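You operate a simulated robot arm through the tools that you are given. There is no shell and no other tool. Be economical: measure what you need, move in short steps, check, and stop when the job is done.

The job below is to be done with a simulated robot arm. You get a single attempt, and the scene is never put back.

## Task
Put the blue dripper from the top of the cream bench on top of the orange planter and the green dripper on top of the orange carton there.

The check looks at the end state, three seconds after you hand in, the way a careful person would. Anything else that was tipped, shoved, dropped, spilled or broken makes it a failure.

## Robot
A 6-joint arm with a two-finger parallel gripper, fixed in place. Base frame: the origin is at the foot of the arm, x ahead of it, y to its left, z up; the work surface is at about z = 0. Units: mm, degrees, N and s.
With the tool pointing down near the work surface it reaches from about 140 to 580 mm from the base axis. Its first joint turns from -66.0 to 66.0 degrees. Payload 2.1 kg.
Tool frame: the origin (TCP) lies between the finger pads and is the grasp point; the fingertips stand 30 mm ahead of it; z points along the fingers, y is the line along which they close. The gripper opens to 94 mm. The fingers are 28 mm wide and 10 mm thick; the gripper's body (50 by 96 mm) begins 55 mm behind the TCP.
Orientation is that of the tool frame in the base frame, as a unit quaternion [w, x, y, z]. With the fingers straight down and closing along the base's y, the tool's x points along the base's -x, its y along +y and its z along -z.

## Interface
- The arm moves only by the tool move_arm. Its argument "rows" is one flat list of numbers, 7 for each row, row after row: the shift along the tool's x, y, z in units of 250 mm (1.0 is 250 mm), then the turn, a rotation vector about the tool's x, y, z in units of 45 degrees (1.0 is 45 degrees), then the opening in per cent of the stroke, from 0 (shut) to 100 (fully open). In form: [x, y, z, rx, ry, rz, grip, x, y, z, rx, ry, rz, grip, ...]. A call has 1 to 8 rows; each row is the pose to reach, as a shift and turn from the pose commanded when the call began, along the tool's axes at that moment. A call with a number of a shift or a turn outside -1 to 1 is refused whole. A row lasts 0.2 s, in which the tool goes at most 50 mm and 8.6 degrees; a call with a longer step from one row to the next is refused whole, and so is a gripper value outside its range. Where a pose cannot be reached the arm comes as near as it can. A force on the tool above 40 N (or 10 N above the force at the start of the call, whichever is more), or a blocked arm, ends the call early, and 0.2 s more pass. Each finger travels about 72 mm/s and halts on what it meets, pressing with about 38 N; the grip force reading is that of the motor and also rises with nothing between the fingers. The clock runs only during rows and for 0.2 s after the last one: add rows that repeat a pose to give the fingers time. It gives the time, the measured TCP pose, the force on the tool (base axes), the opening and the grip force at its end, in the units of the frame above (readings bear some noise).
- Cameras (640 x 400 px; columns grow to the right, rows downward): "scene" is fixed at [64.4, -375.2, 476.5]; the picture's right is [0.65, -0.76, 0.00], its down [-0.48, -0.42, -0.77] and it looks along [0.58, 0.50, -0.64] (base axes); focal length 293 px, centre (320, 200). "wrist" rides on the gripper at [-37, 0, -58] in the tool frame; the picture's right is [0.00, -1.00, 0.00], its down [0.97, 0.00, -0.24] and it looks along [0.24, 0.00, 0.97] (tool axes); focal length 218 px, centre (320, 200).
- snapshot(camera): a new picture of that camera. It takes no simulated time.
- locate(camera, pixels): for up to 12 pixels [column, row] of the newest picture of that camera ("zoom" is the newest enlarged one), the place [x, y, z] in the base frame of the surface seen there, good to about 3 mm, but the place of the scene camera against the robot may be out by one fixed shift of up to 12 mm in any direction. It takes no simulated time.
- inspect(camera, box): a new picture of the part [left, top, right, bottom] of that camera's present view, enlarged. It takes no simulated time.
- hand_in(): hands the job in; it is judged then, once.

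Keep the steps short. Do not move on a guess: measure, check each grasp and each placing, and mend mistakes. In all there are 60 turns and 22 pictures (those below and enlarged ones count). Leave the gripper open and the arm clear of the work at the hand-in unless told otherwise, and finish with a single line.

The tools are called as a command line: name --argument value ..., lists and objects as JSON in quotes. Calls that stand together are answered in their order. move_arm: Moves the arm, as the interface text tells. Its arguments: {"type":"object","properties":{"rows":{"type":"array","items":{"type":"number"}}},"required":["rows"]} The other tools are called the same way: snapshot (camera) takes a picture; locate (camera, pixels) gives the place of the surface under pixels of a picture; inspect (camera, box) takes an enlarged picture of a part of a camera's view; hand_in () hands the job in.

At the start:

```text
clock: 0.0
tcp_pos: [268.5, -6.4, 277.4]
orientation: [0.0, 0.0, 1.0, 0.0]
ft_force: [-0.5, 0.0, 0.5]
opening: 93.8
gripper_force: 0.1
```

scene: 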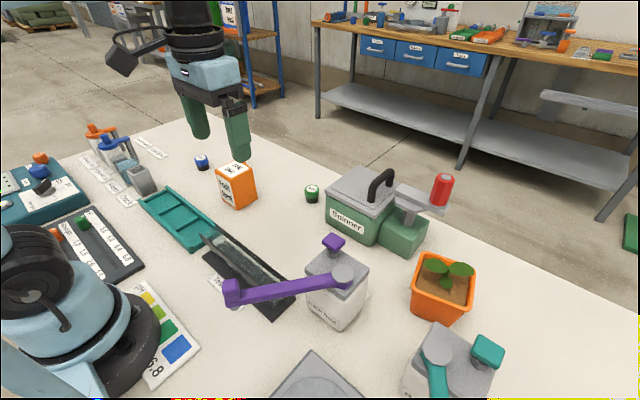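
wrist: 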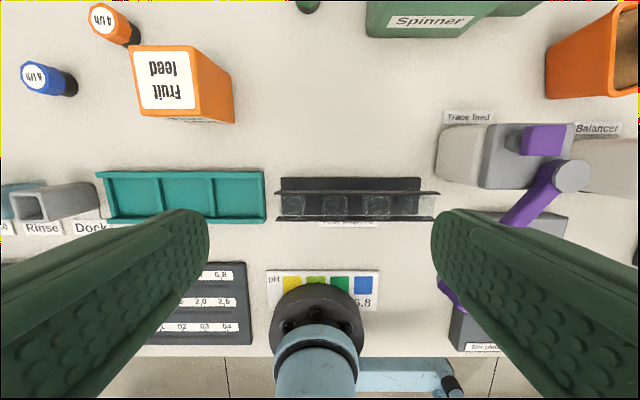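

I see a blue dripper near scene (201,162), a green one near (312,193), the orange carton near (236,185) and the orange planter near (442,288). I'll enlarge these areas first and measure them.

inspect --camera "scene" --box '[170, 130, 350, 242]'

locate --camera "wrist" --pixels '[[32, 76], [70, 84], [100, 17], [140, 52], [190, 50], [140, 105], [193, 105], [307, 5], [234, 115]]'

locate --camera "scene" --pixels '[[201, 159], [312, 187], [233, 170], [418, 255], [472, 262], [413, 290], [466, 303], [440, 285], [445, 268], [432, 265], [462, 268]]'

```text
3.56 times, centred on (260, 186) of scene
```

zoom: 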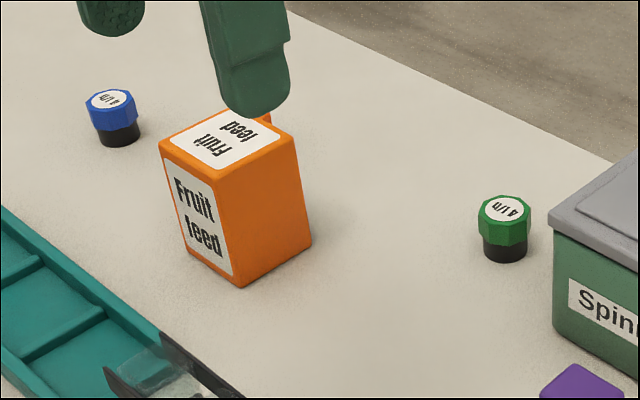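

```text
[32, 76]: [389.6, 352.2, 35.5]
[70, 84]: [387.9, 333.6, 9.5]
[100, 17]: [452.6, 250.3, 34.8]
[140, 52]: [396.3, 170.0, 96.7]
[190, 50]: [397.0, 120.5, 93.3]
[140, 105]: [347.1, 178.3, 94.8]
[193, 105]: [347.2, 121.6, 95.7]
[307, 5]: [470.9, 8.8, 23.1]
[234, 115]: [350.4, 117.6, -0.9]
```

```text
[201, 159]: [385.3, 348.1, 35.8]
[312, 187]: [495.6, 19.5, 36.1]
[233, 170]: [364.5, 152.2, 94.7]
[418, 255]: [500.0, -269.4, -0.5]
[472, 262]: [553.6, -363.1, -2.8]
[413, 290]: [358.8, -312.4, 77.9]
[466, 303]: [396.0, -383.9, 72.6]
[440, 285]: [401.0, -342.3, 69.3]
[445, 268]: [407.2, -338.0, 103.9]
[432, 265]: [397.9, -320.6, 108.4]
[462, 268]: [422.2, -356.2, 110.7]
```

The dripper tops are at z≈36 and the carton top at z≈95. Next I'll enlarge the planter to see what can carry a dripper.

inspect --camera "scene" --box '[390, 230, 500, 340]'

```text
3.64 times, centred on (445, 285) of scene
```

zoom: 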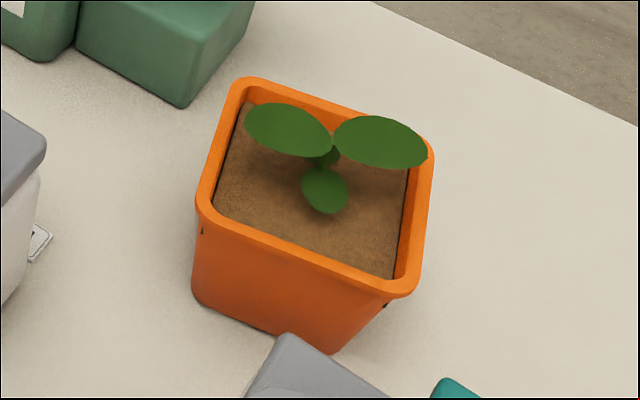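

locate --camera "zoom" --pixels '[[205, 208], [400, 288], [425, 160], [245, 85], [235, 195], [300, 230], [370, 250], [385, 200], [250, 160], [323, 190], [285, 130], [380, 140]]'

```text
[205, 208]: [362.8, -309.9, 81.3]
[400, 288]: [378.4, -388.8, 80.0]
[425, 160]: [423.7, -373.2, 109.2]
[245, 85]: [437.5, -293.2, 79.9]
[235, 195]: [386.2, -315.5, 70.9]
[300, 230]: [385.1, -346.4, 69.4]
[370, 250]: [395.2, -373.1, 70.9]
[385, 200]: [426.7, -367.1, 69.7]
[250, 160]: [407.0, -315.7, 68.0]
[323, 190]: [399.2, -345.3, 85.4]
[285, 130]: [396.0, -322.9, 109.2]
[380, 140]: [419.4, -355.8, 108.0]
```

The planter rim is at z≈80 and its soil at z≈70. The front strip of soil is clear of leaves. I'll go above the green dripper at about (470,12) and keep z≈247 to stay clear of the spinner.

move_arm --rows '[-0.16, 0.014, 0.024, 0, 0, 0, 100, -0.32, 0.028, 0.048, 0, 0, 0, 100, -0.48, 0.042, 0.072, 0, 0, 0, 100, -0.64, 0.056, 0.096, 0, 0, 0, 100, -0.8, 0.072, 0.12, 0, 0, 0, 100, -0.8, 0.072, 0.12, 0, 0, 0, 100]'

snapshot --camera "wrist"

```text
clock: 1.4
tcp_pos: [471.6, 12.1, 248.2]
orientation: [0.0, 0.001, 1.0, 0.0]
ft_force: [-0.9, -0.7, 0.2]
opening: 93.9
gripper_force: 0.0
```

```text
17 pictures are left
```

wrist: 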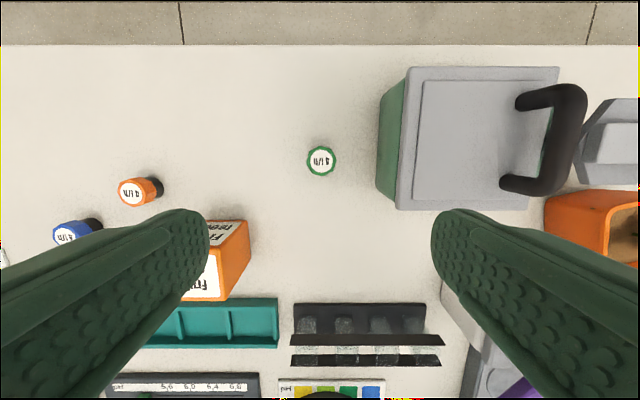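

The green dripper is at (321,160) with the spinner to its right from column 377. I'll measure the dripper's edges and its distances to neighbours.

locate --camera "wrist" --pixels '[[321, 160], [309, 160], [333, 160], [321, 149], [321, 172], [378, 150], [400, 200], [404, 75], [247, 225], [75, 232], [137, 190]]'

```text
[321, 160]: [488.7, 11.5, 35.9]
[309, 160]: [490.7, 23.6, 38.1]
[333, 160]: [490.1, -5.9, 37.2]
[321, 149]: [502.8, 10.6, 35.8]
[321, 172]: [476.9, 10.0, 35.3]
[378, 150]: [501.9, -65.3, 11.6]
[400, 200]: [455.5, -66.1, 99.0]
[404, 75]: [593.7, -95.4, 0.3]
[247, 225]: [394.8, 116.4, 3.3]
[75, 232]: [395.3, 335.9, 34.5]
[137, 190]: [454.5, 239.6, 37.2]
```

The green dripper is centred at about (489.5,10.5), top z≈36 and about 28 wide, and the spinner wall is at y≈-65. I'll descend to TCP z≈80 with the opening at 62%, then check the pose before going lower.

move_arm --rows '[-0.075, -0.006, 0.12, 0, 0, 0, 80, -0.075, -0.006, 0.3, 0, 0, 0, 62, -0.075, -0.006, 0.48, 0, 0, 0, 62, -0.075, -0.006, 0.62, 0, 0, 0, 62, -0.075, -0.006, 0.67, 0, 0, 0, 62, -0.075, -0.006, 0.67, 0, 0, 0, 62]'

snapshot --camera "wrist"

```text
clock: 2.8
tcp_pos: [487.8, 10.2, 80.8]
orientation: [0.0, 0.0, 1.0, 0.0]
ft_force: [-0.1, -0.1, -0.6]
opening: 58.3
gripper_force: 0.1
```

```text
16 pictures are left
```

wrist: 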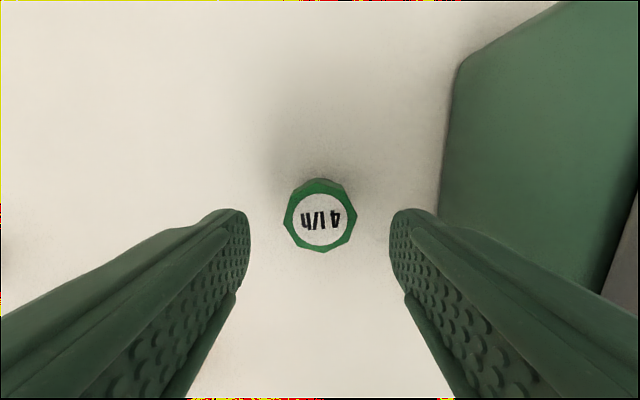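

The dripper is centred at column 320 and its corners face the fingers. I'll measure the centre and turn 22.5° so the pads meet flats.

locate --camera "wrist" --pixels '[[320, 216], [288, 214], [353, 214], [320, 250], [320, 183], [443, 200]]'

move_arm --rows '[0, 0, 0, 0, 0, 0.167, 62, 0, 0, 0, 0, 0, 0.333, 62, 0, 0, 0, 0, 0, 0.5, 62, 0, 0, 0, 0, 0, 0.5, 62]'

```text
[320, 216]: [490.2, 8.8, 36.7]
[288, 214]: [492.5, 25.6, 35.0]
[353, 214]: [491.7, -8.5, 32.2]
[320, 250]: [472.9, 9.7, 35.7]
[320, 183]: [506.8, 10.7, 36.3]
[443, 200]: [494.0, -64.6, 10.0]
```

```text
clock: 3.8
tcp_pos: [487.8, 11.0, 80.8]
orientation: [0.0, 0.197, 0.98, 0.001]
ft_force: [0.0, -0.8, 0.5]
opening: 58.2
gripper_force: 0.0
```

The centre is (490,9.5), 34 mm across corners, so the aim is within 2 mm. I'll descend straight to TCP z≈39 and then close.

move_arm --rows '[-0.009, 0, 0.09, 0, 0, 0, 62, -0.009, 0, 0.168, 0, 0, 0, 62, -0.009, 0, 0.168, 0, 0, 0, 62, -0.009, 0, 0.168, 0, 0, 0, 30, -0.009, 0, 0.168, 0, 0, 0, 25, -0.009, 0, 0.168, 0, 0, 0, 25]'

```text
clock: 5.2
tcp_pos: [490.1, 8.5, 37.6]
orientation: [0.0, 0.195, 0.981, -0.001]
ft_force: [-0.8, -0.1, 0.5]
opening: 34.7
gripper_force: 37.7
```

It's gripped at opening 34.7 with force 37.7. I'll lift by 125 mm.

move_arm --rows '[0, 0, -0.05, 0, 0, 0, 25, 0, 0, -0.18, 0, 0, 0, 25, 0, 0, -0.34, 0, 0, 0, 25, 0, 0, -0.5, 0, 0, 0, 25, 0, 0, -0.5, 0, 0, 0, 25]'

snapshot --camera "wrist"

```text
clock: 6.4
tcp_pos: [491.7, 10.6, 167.1]
orientation: [0.0, 0.195, 0.981, 0.0]
ft_force: [0.0, 0.5, -0.2]
opening: 34.8
gripper_force: 37.8
```

```text
15 pictures are left
```

wrist: 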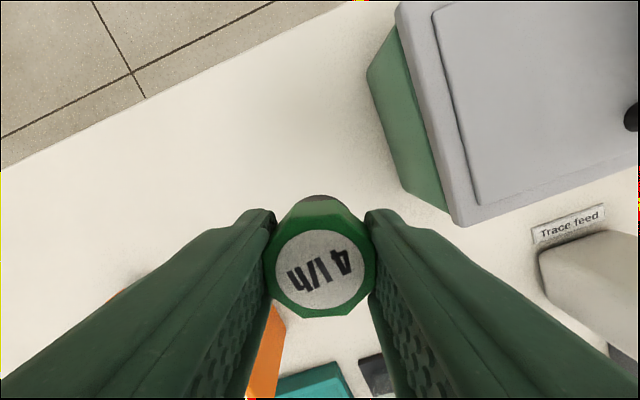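

It's held firmly and level. The carton's top centre is about (371,148) at z≈95. I'll carry the dripper across at the current height, where its bottom is at z≈127, and then check from both cameras.

move_arm --rows '[0.13, 0.065, 0, 0, 0, 0, 25, 0.26, 0.13, 0, 0, 0, 0, 25, 0.39, 0.194, 0, 0, 0, 0, 25, 0.52, 0.259, 0, 0, 0, 0, 25, 0.62, 0.308, 0, 0, 0, 0, 25, 0.654, 0.324, 0, 0, 0, 0, 25, 0.654, 0.324, 0, 0, 0, 0, 25]'

inspect --camera "scene" --box '[150, 90, 340, 210]'

snapshot --camera "wrist"

```text
clock: 8.0
tcp_pos: [368.4, 147.5, 164.6]
orientation: [0.0, 0.195, 0.981, 0.0]
ft_force: [0.0, -0.6, -0.2]
opening: 34.3
gripper_force: 37.9
```

```text
3.33 times, centred on (245, 150) of scene
```

zoom: 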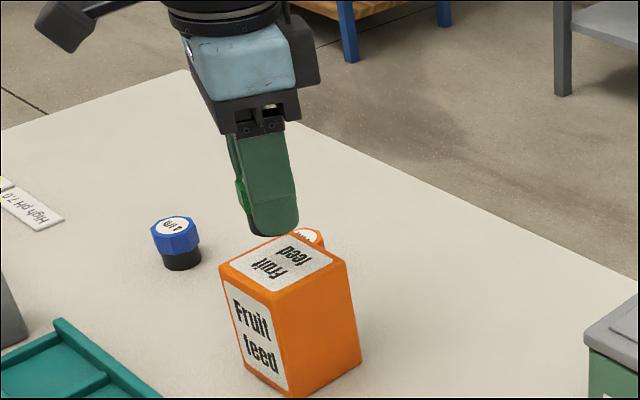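

```text
13 pictures are left
```

wrist: 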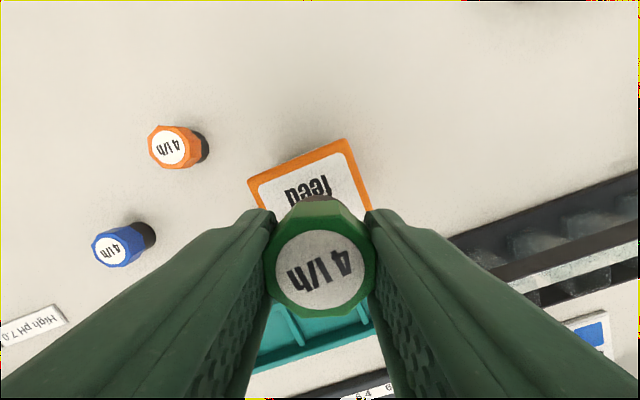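

I'll measure the carton top from both fresh pictures.

locate --camera "zoom" --pixels '[[222, 266], [280, 290], [343, 265], [288, 238], [290, 262]]'

locate --camera "wrist" --pixels '[[251, 183], [343, 143], [368, 207], [300, 165], [320, 262], [310, 200], [125, 247], [167, 146], [106, 248]]'

```text
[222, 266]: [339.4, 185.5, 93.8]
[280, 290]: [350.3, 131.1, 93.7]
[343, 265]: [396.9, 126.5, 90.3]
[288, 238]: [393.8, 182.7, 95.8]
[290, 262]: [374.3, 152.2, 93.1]
```

```text
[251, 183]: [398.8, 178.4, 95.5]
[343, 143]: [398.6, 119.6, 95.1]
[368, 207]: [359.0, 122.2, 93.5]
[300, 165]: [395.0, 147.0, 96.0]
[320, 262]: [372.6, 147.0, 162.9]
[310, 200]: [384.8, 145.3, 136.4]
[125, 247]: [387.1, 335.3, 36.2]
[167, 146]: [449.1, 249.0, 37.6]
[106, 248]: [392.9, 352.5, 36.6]
```

The carton top spans x 345–399 and y 119–178, so its centre is about (372,149). The dripper is over it at (372.6,147), with its bottom about 32 mm above. I'll lower 30 mm and read the force.

move_arm --rows '[0, 0.006, 0.05, 0, 0, 0, 25, 0, 0.006, 0.09, 0, 0, 0, 25, 0, 0.006, 0.112, 0, 0, 0, 25, 0, 0.006, 0.12, 0, 0, 0, 25, 0, 0.006, 0.12, 0, 0, 0, 25]'

```text
clock: 9.2
tcp_pos: [370.6, 149.8, 133.4]
orientation: [0.0, 0.194, 0.981, 0.0]
ft_force: [0.3, 0.1, -0.9]
opening: 34.3
gripper_force: 37.8
```

No contact yet (force z is about 0). I'll step down 1 mm at a time up to 3 mm.

move_arm --rows '[0, 0, 0.004, 0, 0, 0, 25, 0, 0, 0.006, 0, 0, 0, 25, 0, 0, 0.006, 0, 0, 0, 25]'

inspect --camera "scene" --box '[190, 120, 290, 183]'

```text
clock: 10.0
tcp_pos: [370.8, 148.3, 132.6]
orientation: [0.0, 0.195, 0.981, 0.0]
ft_force: [-1.1, 0.4, 0.1]
opening: 34.2
gripper_force: 37.8
```

```text
6.35 times, centred on (240, 152) of scene
```

zoom: 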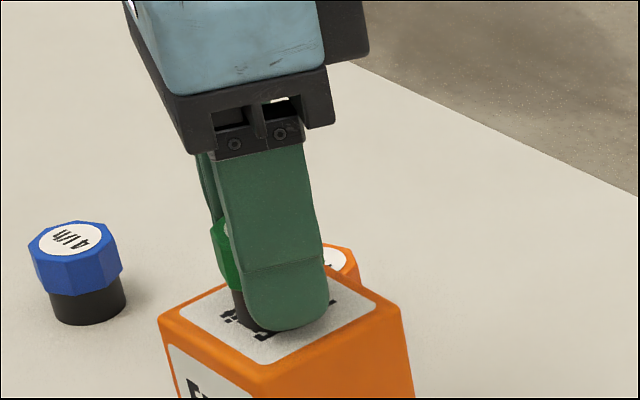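

The bottom looks about on the surface, but there's no force yet. I'll go another 1.5 mm down.

move_arm --rows '[0, 0, 0.003, 0, 0, 0, 25, 0, 0, 0.006, 0, 0, 0, 25, 0, 0, 0.006, 0, 0, 0, 25]'

```text
clock: 10.8
tcp_pos: [370.4, 149.0, 131.0]
orientation: [0.001, 0.196, 0.981, 0.0]
ft_force: [0.6, -0.2, 29.8]
opening: 33.9
gripper_force: 38.1
```

Contact reads 29.8 N. I'll ease up 1 mm and open the fingers to about 60%.

move_arm --rows '[0, 0, -0.004, 0, 0, 0, 25, 0, 0, -0.004, 0, 0, 0, 36, 0, 0, -0.004, 0, 0, 0, 45, 0, 0, -0.004, 0, 0, 0, 60, 0, 0, -0.004, 0, 0, 0, 60]'

move_arm --rows '[0, 0, -0.06, 0, 0, 0, 60, 0, 0, -0.2, 0, 0, 0, 60, 0, 0, -0.38, 0, 0, 0, 70, 0, 0, -0.38, 0, 0, 0, 70]'

snapshot --camera "wrist"

```text
clock: 12.0
tcp_pos: [370.2, 148.5, 130.7]
orientation: [0.0, 0.195, 0.981, 0.0]
ft_force: [-0.1, -0.1, 0.1]
opening: 56.5
gripper_force: 0.1
```

```text
clock: 13.0
tcp_pos: [369.5, 148.3, 228.1]
orientation: [0.0, 0.195, 0.981, 0.0]
ft_force: [-0.3, 0.4, -0.5]
opening: 66.0
gripper_force: 0.0
```

```text
11 pictures are left
```

wrist: 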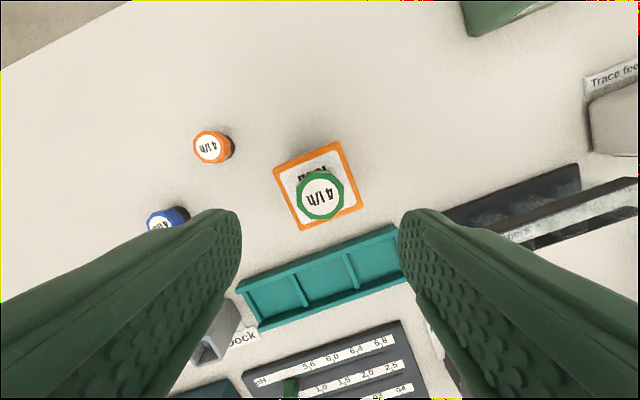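

The green dripper stands centred on the carton with the fingers clear. Next I'll move at this height to above the blue dripper at about (382,342).

move_arm --rows '[0.05, 0.145, 0, 0, 0, 0, 70, 0.1, 0.29, 0, 0, 0, 0, 70, 0.15, 0.435, 0, 0, 0, 0, 70, 0.2, 0.58, 0, 0, 0, 0, 70, 0.255, 0.725, 0, 0, 0, 0, 70, 0.255, 0.725, 0.16, 0, 0, 0, 66, 0.255, 0.725, 0.32, 0, 0, 0, 66, 0.255, 0.725, 0.32, 0, 0, 0, 66]'

snapshot --camera "wrist"

```text
clock: 14.8
tcp_pos: [380.7, 340.2, 145.3]
orientation: [0.0, 0.195, 0.981, -0.001]
ft_force: [-0.3, 0.1, 0.3]
opening: 62.2
gripper_force: 0.2
```

```text
10 pictures are left
```

wrist: 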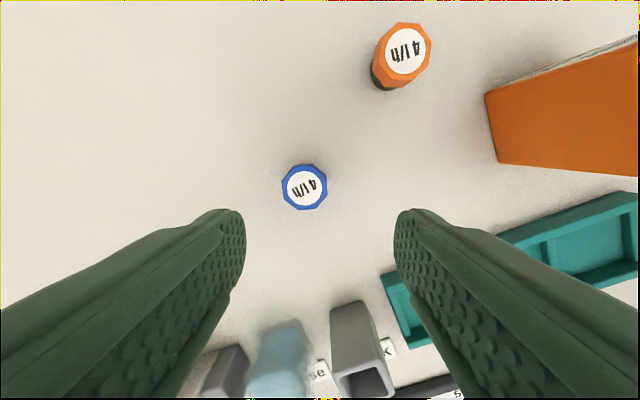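

The blue dripper is at (304,187). I'll measure it, and its neighbours too.

locate --camera "wrist" --pixels '[[304, 187], [284, 187], [324, 187], [304, 167], [304, 207], [350, 302], [275, 325], [225, 355]]'

```text
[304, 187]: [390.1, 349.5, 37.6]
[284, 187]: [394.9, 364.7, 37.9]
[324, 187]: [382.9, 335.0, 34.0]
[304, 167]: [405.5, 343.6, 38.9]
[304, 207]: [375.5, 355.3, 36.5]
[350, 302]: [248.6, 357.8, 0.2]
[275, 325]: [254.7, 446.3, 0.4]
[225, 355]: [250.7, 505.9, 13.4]
```

The blue dripper's centre is (390,349.5) with its top at z≈37. I'll descend to TCP z≈49, which keeps the grip on the cap so the fingertips stay above the rim when placing, and close.

move_arm --rows '[-0.02, 0.049, 0.1, 0, 0, 0, 66, -0.02, 0.049, 0.25, 0, 0, 0, 66, -0.02, 0.049, 0.386, 0, 0, 0, 66, -0.02, 0.049, 0.386, 0, 0, 0, 66, -0.02, 0.049, 0.386, 0, 0, 0, 36, -0.02, 0.049, 0.386, 0, 0, 0, 25, -0.02, 0.049, 0.386, 0, 0, 0, 25]'

move_arm --rows '[0, 0, -0.04, 0, 0, 0, 25, 0, 0, -0.18, 0, 0, 0, 25, 0, 0, -0.36, 0, 0, 0, 25, 0, 0, -0.54, 0, 0, 0, 25, 0, 0, -0.72, 0, 0, 0, 25, 0, 0, -0.72, 0, 0, 0, 25]'

snapshot --camera "wrist"

```text
clock: 16.4
tcp_pos: [388.9, 349.5, 49.9]
orientation: [0.0, 0.195, 0.981, 0.001]
ft_force: [-0.1, 0.1, 0.3]
opening: 33.9
gripper_force: 38.0
```

```text
clock: 17.8
tcp_pos: [387.9, 352.8, 231.6]
orientation: [0.0, 0.196, 0.981, -0.001]
ft_force: [0.1, 0.5, 0.1]
opening: 33.6
gripper_force: 37.9
```

```text
9 pictures are left
```

wrist: 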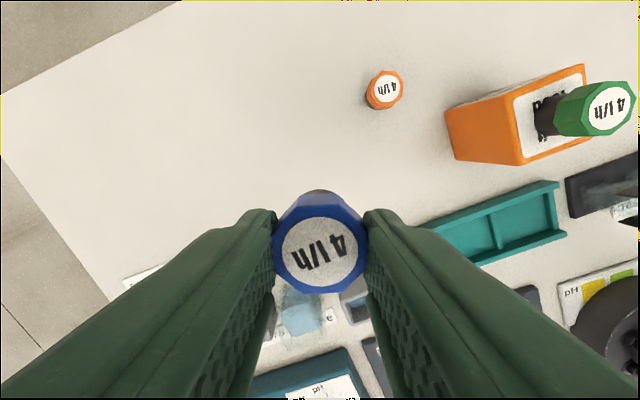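

The blue dripper is held level. Before crossing I'll check the heights of the tall things near the planter and the path.

locate --camera "scene" --pixels '[[333, 240], [345, 273], [232, 290], [380, 178], [443, 180], [437, 340], [488, 346], [430, 375], [440, 330], [330, 262], [364, 268], [404, 250]]'

```text
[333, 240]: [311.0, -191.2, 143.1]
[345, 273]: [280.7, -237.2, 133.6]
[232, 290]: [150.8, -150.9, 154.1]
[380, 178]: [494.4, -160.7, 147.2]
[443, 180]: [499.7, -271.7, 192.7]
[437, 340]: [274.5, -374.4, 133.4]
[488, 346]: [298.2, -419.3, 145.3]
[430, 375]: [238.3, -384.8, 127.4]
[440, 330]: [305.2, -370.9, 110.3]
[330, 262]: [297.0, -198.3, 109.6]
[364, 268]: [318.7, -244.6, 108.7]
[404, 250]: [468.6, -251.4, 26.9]
```

The tallest thing on the path is the red cylinder at z≈193, well off at x=500, and the purple knob is at z≈143. I'll cross in stages at z≈255 while turning the jaws to line up with the planter's edge.

move_arm --rows '[-0.047, -0.127, -0.05, 0, 0, -0.123, 25, -0.094, -0.253, -0.1, 0, 0, -0.247, 25, -0.14, -0.38, -0.1, 0, 0, -0.37, 25, -0.187, -0.506, -0.1, 0, 0, -0.493, 25, -0.234, -0.633, -0.1, 0, 0, -0.617, 25, -0.28, -0.759, -0.1, 0, 0, -0.74, 25, -0.28, -0.759, -0.1, 0, 0, -0.74, 25]'

```text
clock: 19.4
tcp_pos: [381.5, 149.6, 257.0]
orientation: [0.0, -0.095, 0.996, 0.0]
ft_force: [-0.1, -0.1, -0.2]
opening: 33.6
gripper_force: 38.2
```

Pose is as commanded and the grip is firm. I'll continue to about (355,-90).

move_arm --rows '[0.047, -0.154, 0, 0, 0, 0, 25, 0.095, -0.308, 0, 0, 0, 0, 25, 0.142, -0.462, 0, 0, 0, 0, 25, 0.189, -0.615, 0, 0, 0, 0, 25, 0.237, -0.769, 0, 0, 0, 0, 25, 0.284, -0.923, 0, 0, 0, 0, 25, 0.284, -0.923, 0, 0, 0, 0, 25]'

```text
clock: 21.0
tcp_pos: [356.2, -92.7, 254.4]
orientation: [-0.001, -0.094, 0.996, 0.0]
ft_force: [-0.3, 0.6, 0.1]
opening: 33.5
gripper_force: 38.4
```

Next to about (345,-325), short of the planter, to look at it from above.

move_arm --rows '[0.036, -0.15, 0, 0, 0, 0, 25, 0.073, -0.301, 0, 0, 0, 0, 25, 0.109, -0.452, 0, 0, 0, 0, 25, 0.145, -0.602, 0, 0, 0, 0, 25, 0.182, -0.753, 0, 0, 0, 0, 25, 0.218, -0.903, 0, 0, 0, 0, 25, 0.218, -0.903, 0, 0, 0, 0, 25]'

snapshot --camera "wrist"

```text
clock: 22.6
tcp_pos: [347.4, -327.1, 256.0]
orientation: [0.0, -0.093, 0.996, 0.0]
ft_force: [-0.7, -0.9, -0.6]
opening: 33.5
gripper_force: 38.4
```

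```text
8 pictures are left
```

wrist: 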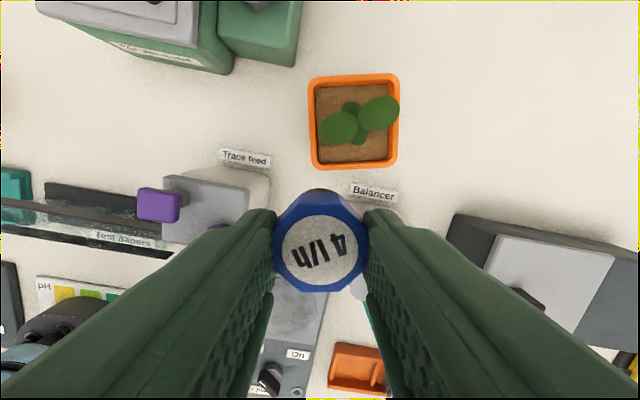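

The planter and seedling are visible at (355,120). I'll enlarge that part to pick clear soil.

inspect --camera "wrist" --box '[290, 65, 418, 177]'

```text
3.57 times, centred on (354, 121) of wrist
```

zoom: 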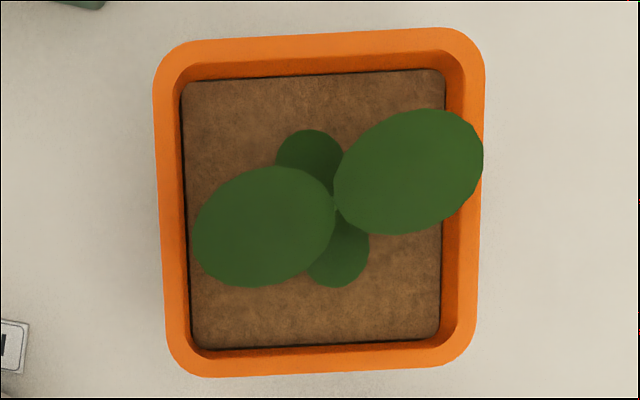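

locate --camera "zoom" --pixels '[[195, 345], [437, 335], [185, 85], [440, 75], [400, 290], [340, 270], [410, 232], [335, 200], [265, 225], [410, 170], [430, 360], [235, 115]]'

```text
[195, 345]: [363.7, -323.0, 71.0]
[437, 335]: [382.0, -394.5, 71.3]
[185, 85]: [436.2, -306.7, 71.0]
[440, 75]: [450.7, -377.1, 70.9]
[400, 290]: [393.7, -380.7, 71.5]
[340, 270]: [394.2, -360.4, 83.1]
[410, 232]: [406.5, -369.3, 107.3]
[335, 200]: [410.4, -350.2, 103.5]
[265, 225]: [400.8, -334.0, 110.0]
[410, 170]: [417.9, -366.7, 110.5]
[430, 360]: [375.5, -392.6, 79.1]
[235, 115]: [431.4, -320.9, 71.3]
```

The near-right soil corner (382,-394) and the far-left one (436,-307) look freest. I'll measure the leaf outlines exactly to choose where both the dripper and the fingers clear them.

locate --camera "zoom" --pixels '[[199, 235], [215, 193], [255, 170], [225, 272], [265, 282], [315, 266], [478, 165], [468, 190], [440, 220], [408, 231], [364, 250], [340, 282]]'

locate --camera "zoom" --pixels '[[440, 113], [380, 125], [345, 155], [283, 152], [310, 133], [338, 150], [440, 300], [380, 330], [160, 100], [175, 350], [455, 360], [470, 50]]'

```text
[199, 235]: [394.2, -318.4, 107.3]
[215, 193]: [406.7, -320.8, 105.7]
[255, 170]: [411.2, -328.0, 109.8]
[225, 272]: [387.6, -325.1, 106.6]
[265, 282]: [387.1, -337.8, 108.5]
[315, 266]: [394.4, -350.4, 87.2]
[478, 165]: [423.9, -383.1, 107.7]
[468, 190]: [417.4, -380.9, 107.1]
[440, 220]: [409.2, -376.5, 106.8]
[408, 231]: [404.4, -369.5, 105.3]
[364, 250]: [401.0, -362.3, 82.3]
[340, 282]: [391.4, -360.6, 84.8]
```

```text
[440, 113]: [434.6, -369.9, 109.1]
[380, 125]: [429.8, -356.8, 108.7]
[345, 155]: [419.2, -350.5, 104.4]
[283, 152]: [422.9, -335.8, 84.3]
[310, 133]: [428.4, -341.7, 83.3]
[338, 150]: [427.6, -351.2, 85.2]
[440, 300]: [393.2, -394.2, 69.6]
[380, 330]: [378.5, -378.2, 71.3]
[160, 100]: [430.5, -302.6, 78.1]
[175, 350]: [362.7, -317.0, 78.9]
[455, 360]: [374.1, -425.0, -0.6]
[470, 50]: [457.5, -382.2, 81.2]
```

The near-right corner gives the best clearance. The dripper goes at about (390.5,-379.5), with the jaws turned a further 22.5° so both fingers pass beside the leaves. I'll move there and lower to TCP z≈166, where its bottom stays above the leaves, then check.

move_arm --rows '[-0.044, -0.081, 0, 0, 0, -0.167, 25, -0.088, -0.162, 0, 0, 0, -0.333, 25, -0.132, -0.243, 0, 0, 0, -0.5, 25, -0.132, -0.243, 0.12, 0, 0, -0.5, 25, -0.132, -0.243, 0.26, 0, 0, -0.5, 25, -0.132, -0.243, 0.36, 0, 0, -0.5, 25, -0.132, -0.243, 0.36, 0, 0, -0.5, 25]'

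inspect --camera "wrist" --box '[210, 100, 450, 300]'

```text
clock: 24.2
tcp_pos: [389.6, -378.4, 165.5]
orientation: [0.001, -0.287, 0.958, 0.0]
ft_force: [1.0, 0.3, -0.6]
opening: 33.3
gripper_force: 37.9
out of reach, approached as far as the arm can: row 3
```

```text
2.00 times, centred on (330, 200) of wrist
```

zoom: 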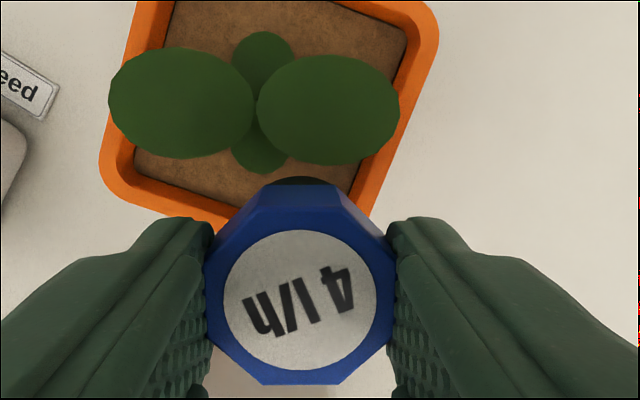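

The pose is good (the out-of-reach note was only at the high pose). I'll measure the dripper's top, the leaf edges and the rim from this picture.

locate --camera "zoom" --pixels '[[300, 305], [225, 300], [376, 300], [300, 232], [300, 380], [300, 195], [330, 162], [285, 155], [255, 168], [385, 140], [180, 155], [345, 180]]'

```text
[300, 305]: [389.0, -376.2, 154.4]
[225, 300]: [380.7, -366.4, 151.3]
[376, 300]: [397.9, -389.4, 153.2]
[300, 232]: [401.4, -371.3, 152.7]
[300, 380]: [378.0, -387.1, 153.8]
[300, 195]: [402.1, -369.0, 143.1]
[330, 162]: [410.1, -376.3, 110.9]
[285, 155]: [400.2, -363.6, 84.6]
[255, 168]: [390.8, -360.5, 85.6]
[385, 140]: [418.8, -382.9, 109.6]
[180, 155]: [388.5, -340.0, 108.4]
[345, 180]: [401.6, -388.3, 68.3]
```

The dripper's top centre is (389.4,-378.3), within about 1 mm of the target, and its bottom is at z≈117. I'll lower 41 mm gently with a 1 mm correction and read the force.

move_arm --rows '[-0.001, -0.005, 0.04, 0, 0, 0, 25, -0.001, -0.005, 0.08, 0, 0, 0, 25, -0.001, -0.005, 0.12, 0, 0, 0, 25, -0.001, -0.005, 0.15, 0, 0, 0, 25, -0.001, -0.005, 0.164, 0, 0, 0, 25, -0.001, -0.005, 0.164, 0, 0, 0, 25]'

inspect --camera "scene" --box '[380, 205, 520, 325]'

```text
clock: 25.6
tcp_pos: [389.1, -378.6, 124.1]
orientation: [0.0, -0.287, 0.958, -0.001]
ft_force: [-2.4, -0.3, 28.5]
opening: 33.6
gripper_force: 37.4
```

```text
3.33 times, centred on (450, 265) of scene
```

zoom: 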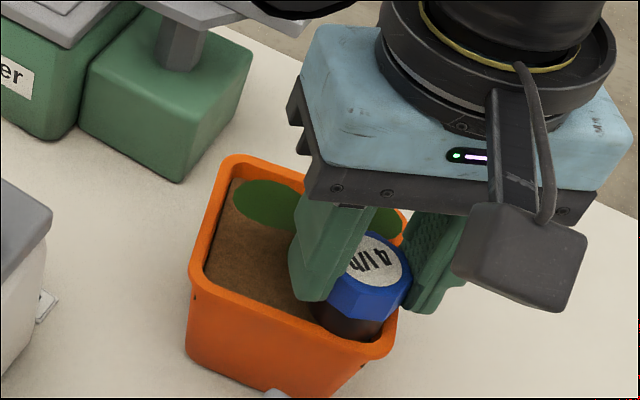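

Contact reads 28.5 N at z 124, which is 4 mm higher than I expected. I'll look closely before releasing.

inspect --camera "scene" --box '[435, 262, 510, 317]'

inspect --camera "wrist" --box '[210, 90, 450, 290]'

```text
7.27 times, centred on (472, 290) of scene
```

zoom: 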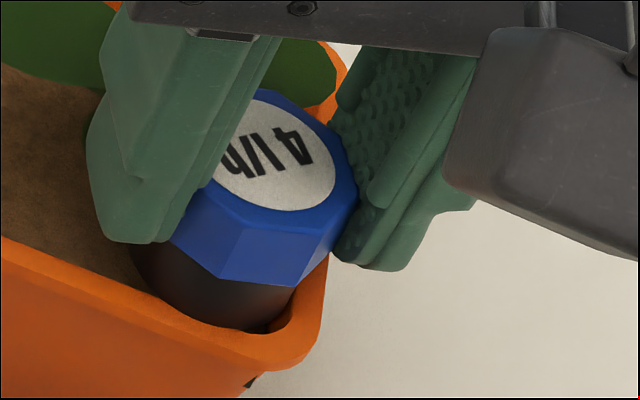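

```text
2.00 times, centred on (330, 190) of wrist
```

zoom: 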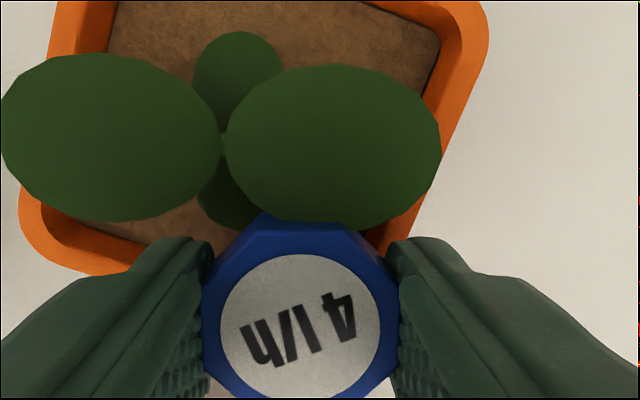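

The black foot seems to catch the near inner wall, since its radius is about 14 mm and the gap there about 13. I'll rise 5 mm, shift 2 mm away from that wall, and lower to 1 mm above the earlier contact height.

move_arm --rows '[0, 0, -0.02, 0, 0, 0, 25, -0.008, -0.003, -0.02, 0, 0, 0, 25, -0.008, -0.003, -0.008, 0, 0, 0, 25, -0.008, -0.003, 0, 0, 0, 0, 25, -0.008, -0.003, 0, 0, 0, 0, 25]'

```text
clock: 26.8
tcp_pos: [392.5, -379.0, 122.4]
orientation: [0.0, -0.286, 0.958, 0.0]
ft_force: [0.0, -0.5, 0.6]
opening: 33.5
gripper_force: 38.3
```

Now there's no force at the same height, so the wall was the cause. I'll lower 2.5 mm more in small steps.

move_arm --rows '[0, 0, 0.004, 0, 0, 0, 25, 0, 0, 0.008, 0, 0, 0, 25, 0, 0, 0.01, 0, 0, 0, 25, 0, 0, 0.01, 0, 0, 0, 25]'

```text
clock: 27.8
tcp_pos: [391.2, -377.3, 121.8]
orientation: [0.0, -0.286, 0.958, 0.0]
ft_force: [1.5, 0.8, -0.9]
opening: 33.2
gripper_force: 38.0
```

No contact yet at z≈122. I'll lower another 1.5 mm.

move_arm --rows '[0, 0, 0.003, 0, 0, 0, 25, 0, 0, 0.006, 0, 0, 0, 25, 0, 0, 0.006, 0, 0, 0, 25]'

```text
clock: 28.6
tcp_pos: [393.1, -377.4, 120.0]
orientation: [0.0, -0.286, 0.958, 0.0]
ft_force: [0.8, -0.1, -0.7]
opening: 33.6
gripper_force: 37.9
```

Still free at z≈120. Another 1.5 mm.

move_arm --rows '[0, 0, 0.003, 0, 0, 0, 25, 0, 0, 0.006, 0, 0, 0, 25, 0, 0, 0.006, 0, 0, 0, 25]'

```text
clock: 29.4
tcp_pos: [393.0, -377.4, 119.5]
orientation: [0.0, -0.287, 0.958, 0.001]
ft_force: [0.1, -0.1, -0.4]
opening: 33.6
gripper_force: 38.0
```

Still no contact. Another 1.5 mm.

move_arm --rows '[0, 0, 0.003, 0, 0, 0, 25, 0, 0, 0.006, 0, 0, 0, 25, 0, 0, 0.006, 0, 0, 0, 25]'

```text
clock: 30.2
tcp_pos: [392.1, -377.3, 118.5]
orientation: [0.0, -0.287, 0.958, 0.0]
ft_force: [-0.3, 0.0, 0.5]
opening: 33.4
gripper_force: 38.1
```

Another 1 mm.

move_arm --rows '[0, 0, 0.002, 0, 0, 0, 25, 0, 0, 0.004, 0, 0, 0, 25, 0, 0, 0.004, 0, 0, 0, 25]'

```text
clock: 31.0
tcp_pos: [391.5, -378.3, 117.3]
orientation: [0.0, -0.287, 0.958, 0.0]
ft_force: [1.1, 0.4, -0.8]
opening: 33.5
gripper_force: 37.8
```

I'll check from the last wrist picture (taken at the wall contact) whether the dripper slid up in the grip.

locate --camera "zoom" --pixels '[[300, 300], [240, 330], [365, 330], [300, 270], [300, 375], [330, 150], [300, 215], [120, 180]]'

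```text
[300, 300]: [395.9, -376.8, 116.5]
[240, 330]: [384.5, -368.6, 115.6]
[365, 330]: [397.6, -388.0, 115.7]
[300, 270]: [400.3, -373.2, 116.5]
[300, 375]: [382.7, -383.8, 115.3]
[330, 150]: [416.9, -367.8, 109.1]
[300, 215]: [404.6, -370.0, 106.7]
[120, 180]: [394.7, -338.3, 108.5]
```

Yes, it slid up about 4 mm, so the soil should be met at TCP z≈115. The fingertips then stay at about 85, above the rim. I'll lower 1.5 mm more.

move_arm --rows '[0, 0, 0.003, 0, 0, 0, 25, 0, 0, 0.006, 0, 0, 0, 25, 0, 0, 0.006, 0, 0, 0, 25]'

```text
clock: 31.8
tcp_pos: [392.0, -378.4, 115.4]
orientation: [0.0, -0.286, 0.958, 0.0]
ft_force: [-0.1, -0.3, 0.1]
opening: 33.6
gripper_force: 38.0
```

Free still. 1 mm more.

move_arm --rows '[0, 0, 0.002, 0, 0, 0, 25, 0, 0, 0.004, 0, 0, 0, 25, 0, 0, 0.004, 0, 0, 0, 25]'

```text
clock: 32.6
tcp_pos: [392.9, -377.6, 114.6]
orientation: [0.0, -0.286, 0.958, -0.001]
ft_force: [-1.6, 0.9, 18.7]
opening: 33.4
gripper_force: 37.9
```

Contact reads 18.7 N at the soil height. I'll ease up 0.5 mm and open only to 43%, to stay clear of the leaves, then lift straight up.

move_arm --rows '[0, 0, -0.002, 0, 0, 0, 25, 0, 0, -0.002, 0, 0, 0, 36, 0, 0, -0.002, 0, 0, 0, 43, 0, 0, -0.002, 0, 0, 0, 43]'

move_arm --rows '[0, 0, -0.02, 0, 0, 0, 43, 0, 0, -0.06, 0, 0, 0, 43, 0, 0, -0.12, 0, 0, 0, 43, 0, 0, -0.2, 0, 0, 0, 43, 0, 0, -0.34, 0, 0, 0, 43, 0, 0, -0.34, 0, 0, 0, 43]'

snapshot --camera "wrist"

```text
clock: 33.6
tcp_pos: [392.0, -378.1, 113.7]
orientation: [0.0, -0.287, 0.958, 0.0]
ft_force: [0.2, -0.1, -0.1]
opening: 40.7
gripper_force: 0.0
```

```text
clock: 35.0
tcp_pos: [392.5, -377.6, 197.5]
orientation: [0.0, -0.286, 0.958, 0.0]
ft_force: [0.3, 0.4, 1.0]
opening: 40.4
gripper_force: 0.0
```

```text
2 pictures are left
```

wrist: 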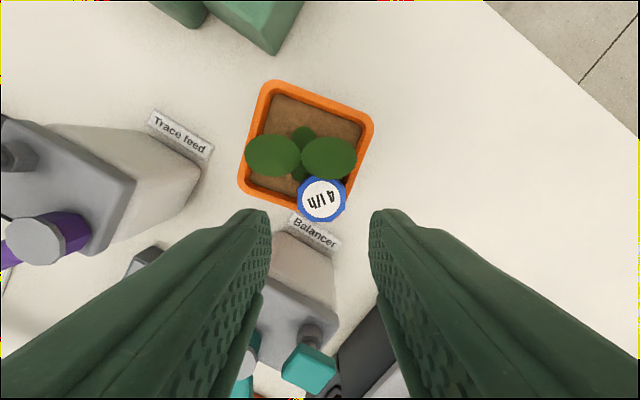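

I'll check that the dripper's top is level at z≈107 and that the planter hasn't moved.

locate --camera "wrist" --pixels '[[321, 199], [303, 199], [339, 199], [321, 183], [321, 216], [242, 185], [369, 125], [270, 86]]'

move_arm --rows '[0.1, 0.1, -0.1, 0, 0, 0, 60, 0.2, 0.2, -0.2, 0, 0, 0, 80, 0.2, 0.35, -0.2, 0, 0, 0, 100, 0.2, 0.5, -0.2, 0, 0, 0, 100, 0.2, 0.65, -0.2, 0, 0, 0, 100, 0.2, 0.65, -0.2, 0, 0, 0, 100]'

snapshot --camera "scene"

```text
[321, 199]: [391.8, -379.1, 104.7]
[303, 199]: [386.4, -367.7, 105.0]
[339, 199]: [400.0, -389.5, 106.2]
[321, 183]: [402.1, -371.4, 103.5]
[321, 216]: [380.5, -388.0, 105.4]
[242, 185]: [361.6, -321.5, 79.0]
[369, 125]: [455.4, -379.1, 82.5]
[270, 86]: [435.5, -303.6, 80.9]
```

```text
clock: 36.4
tcp_pos: [260.5, -268.1, 248.2]
orientation: [0.0, -0.288, 0.958, 0.0]
ft_force: [0.1, -0.4, 0.0]
opening: 94.0
gripper_force: 0.0
```

```text
1 pictures are left
```

scene: 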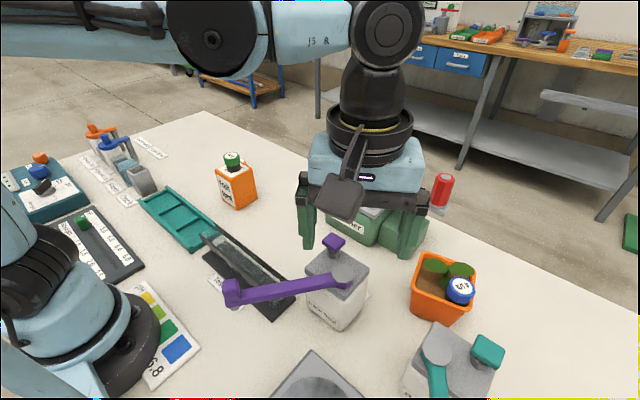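

The blue dripper sits level on the planter's soil (top z≈105). The planter hasn't moved, and the green dripper stands on the carton. The gripper is open and the arm is clear, so I'm handing in.

hand_in

```text
The job is handed in.
```

The blue dripper is standing on the soil inside the orange planter and the green dripper is on top of the orange carton; the job is handed in.
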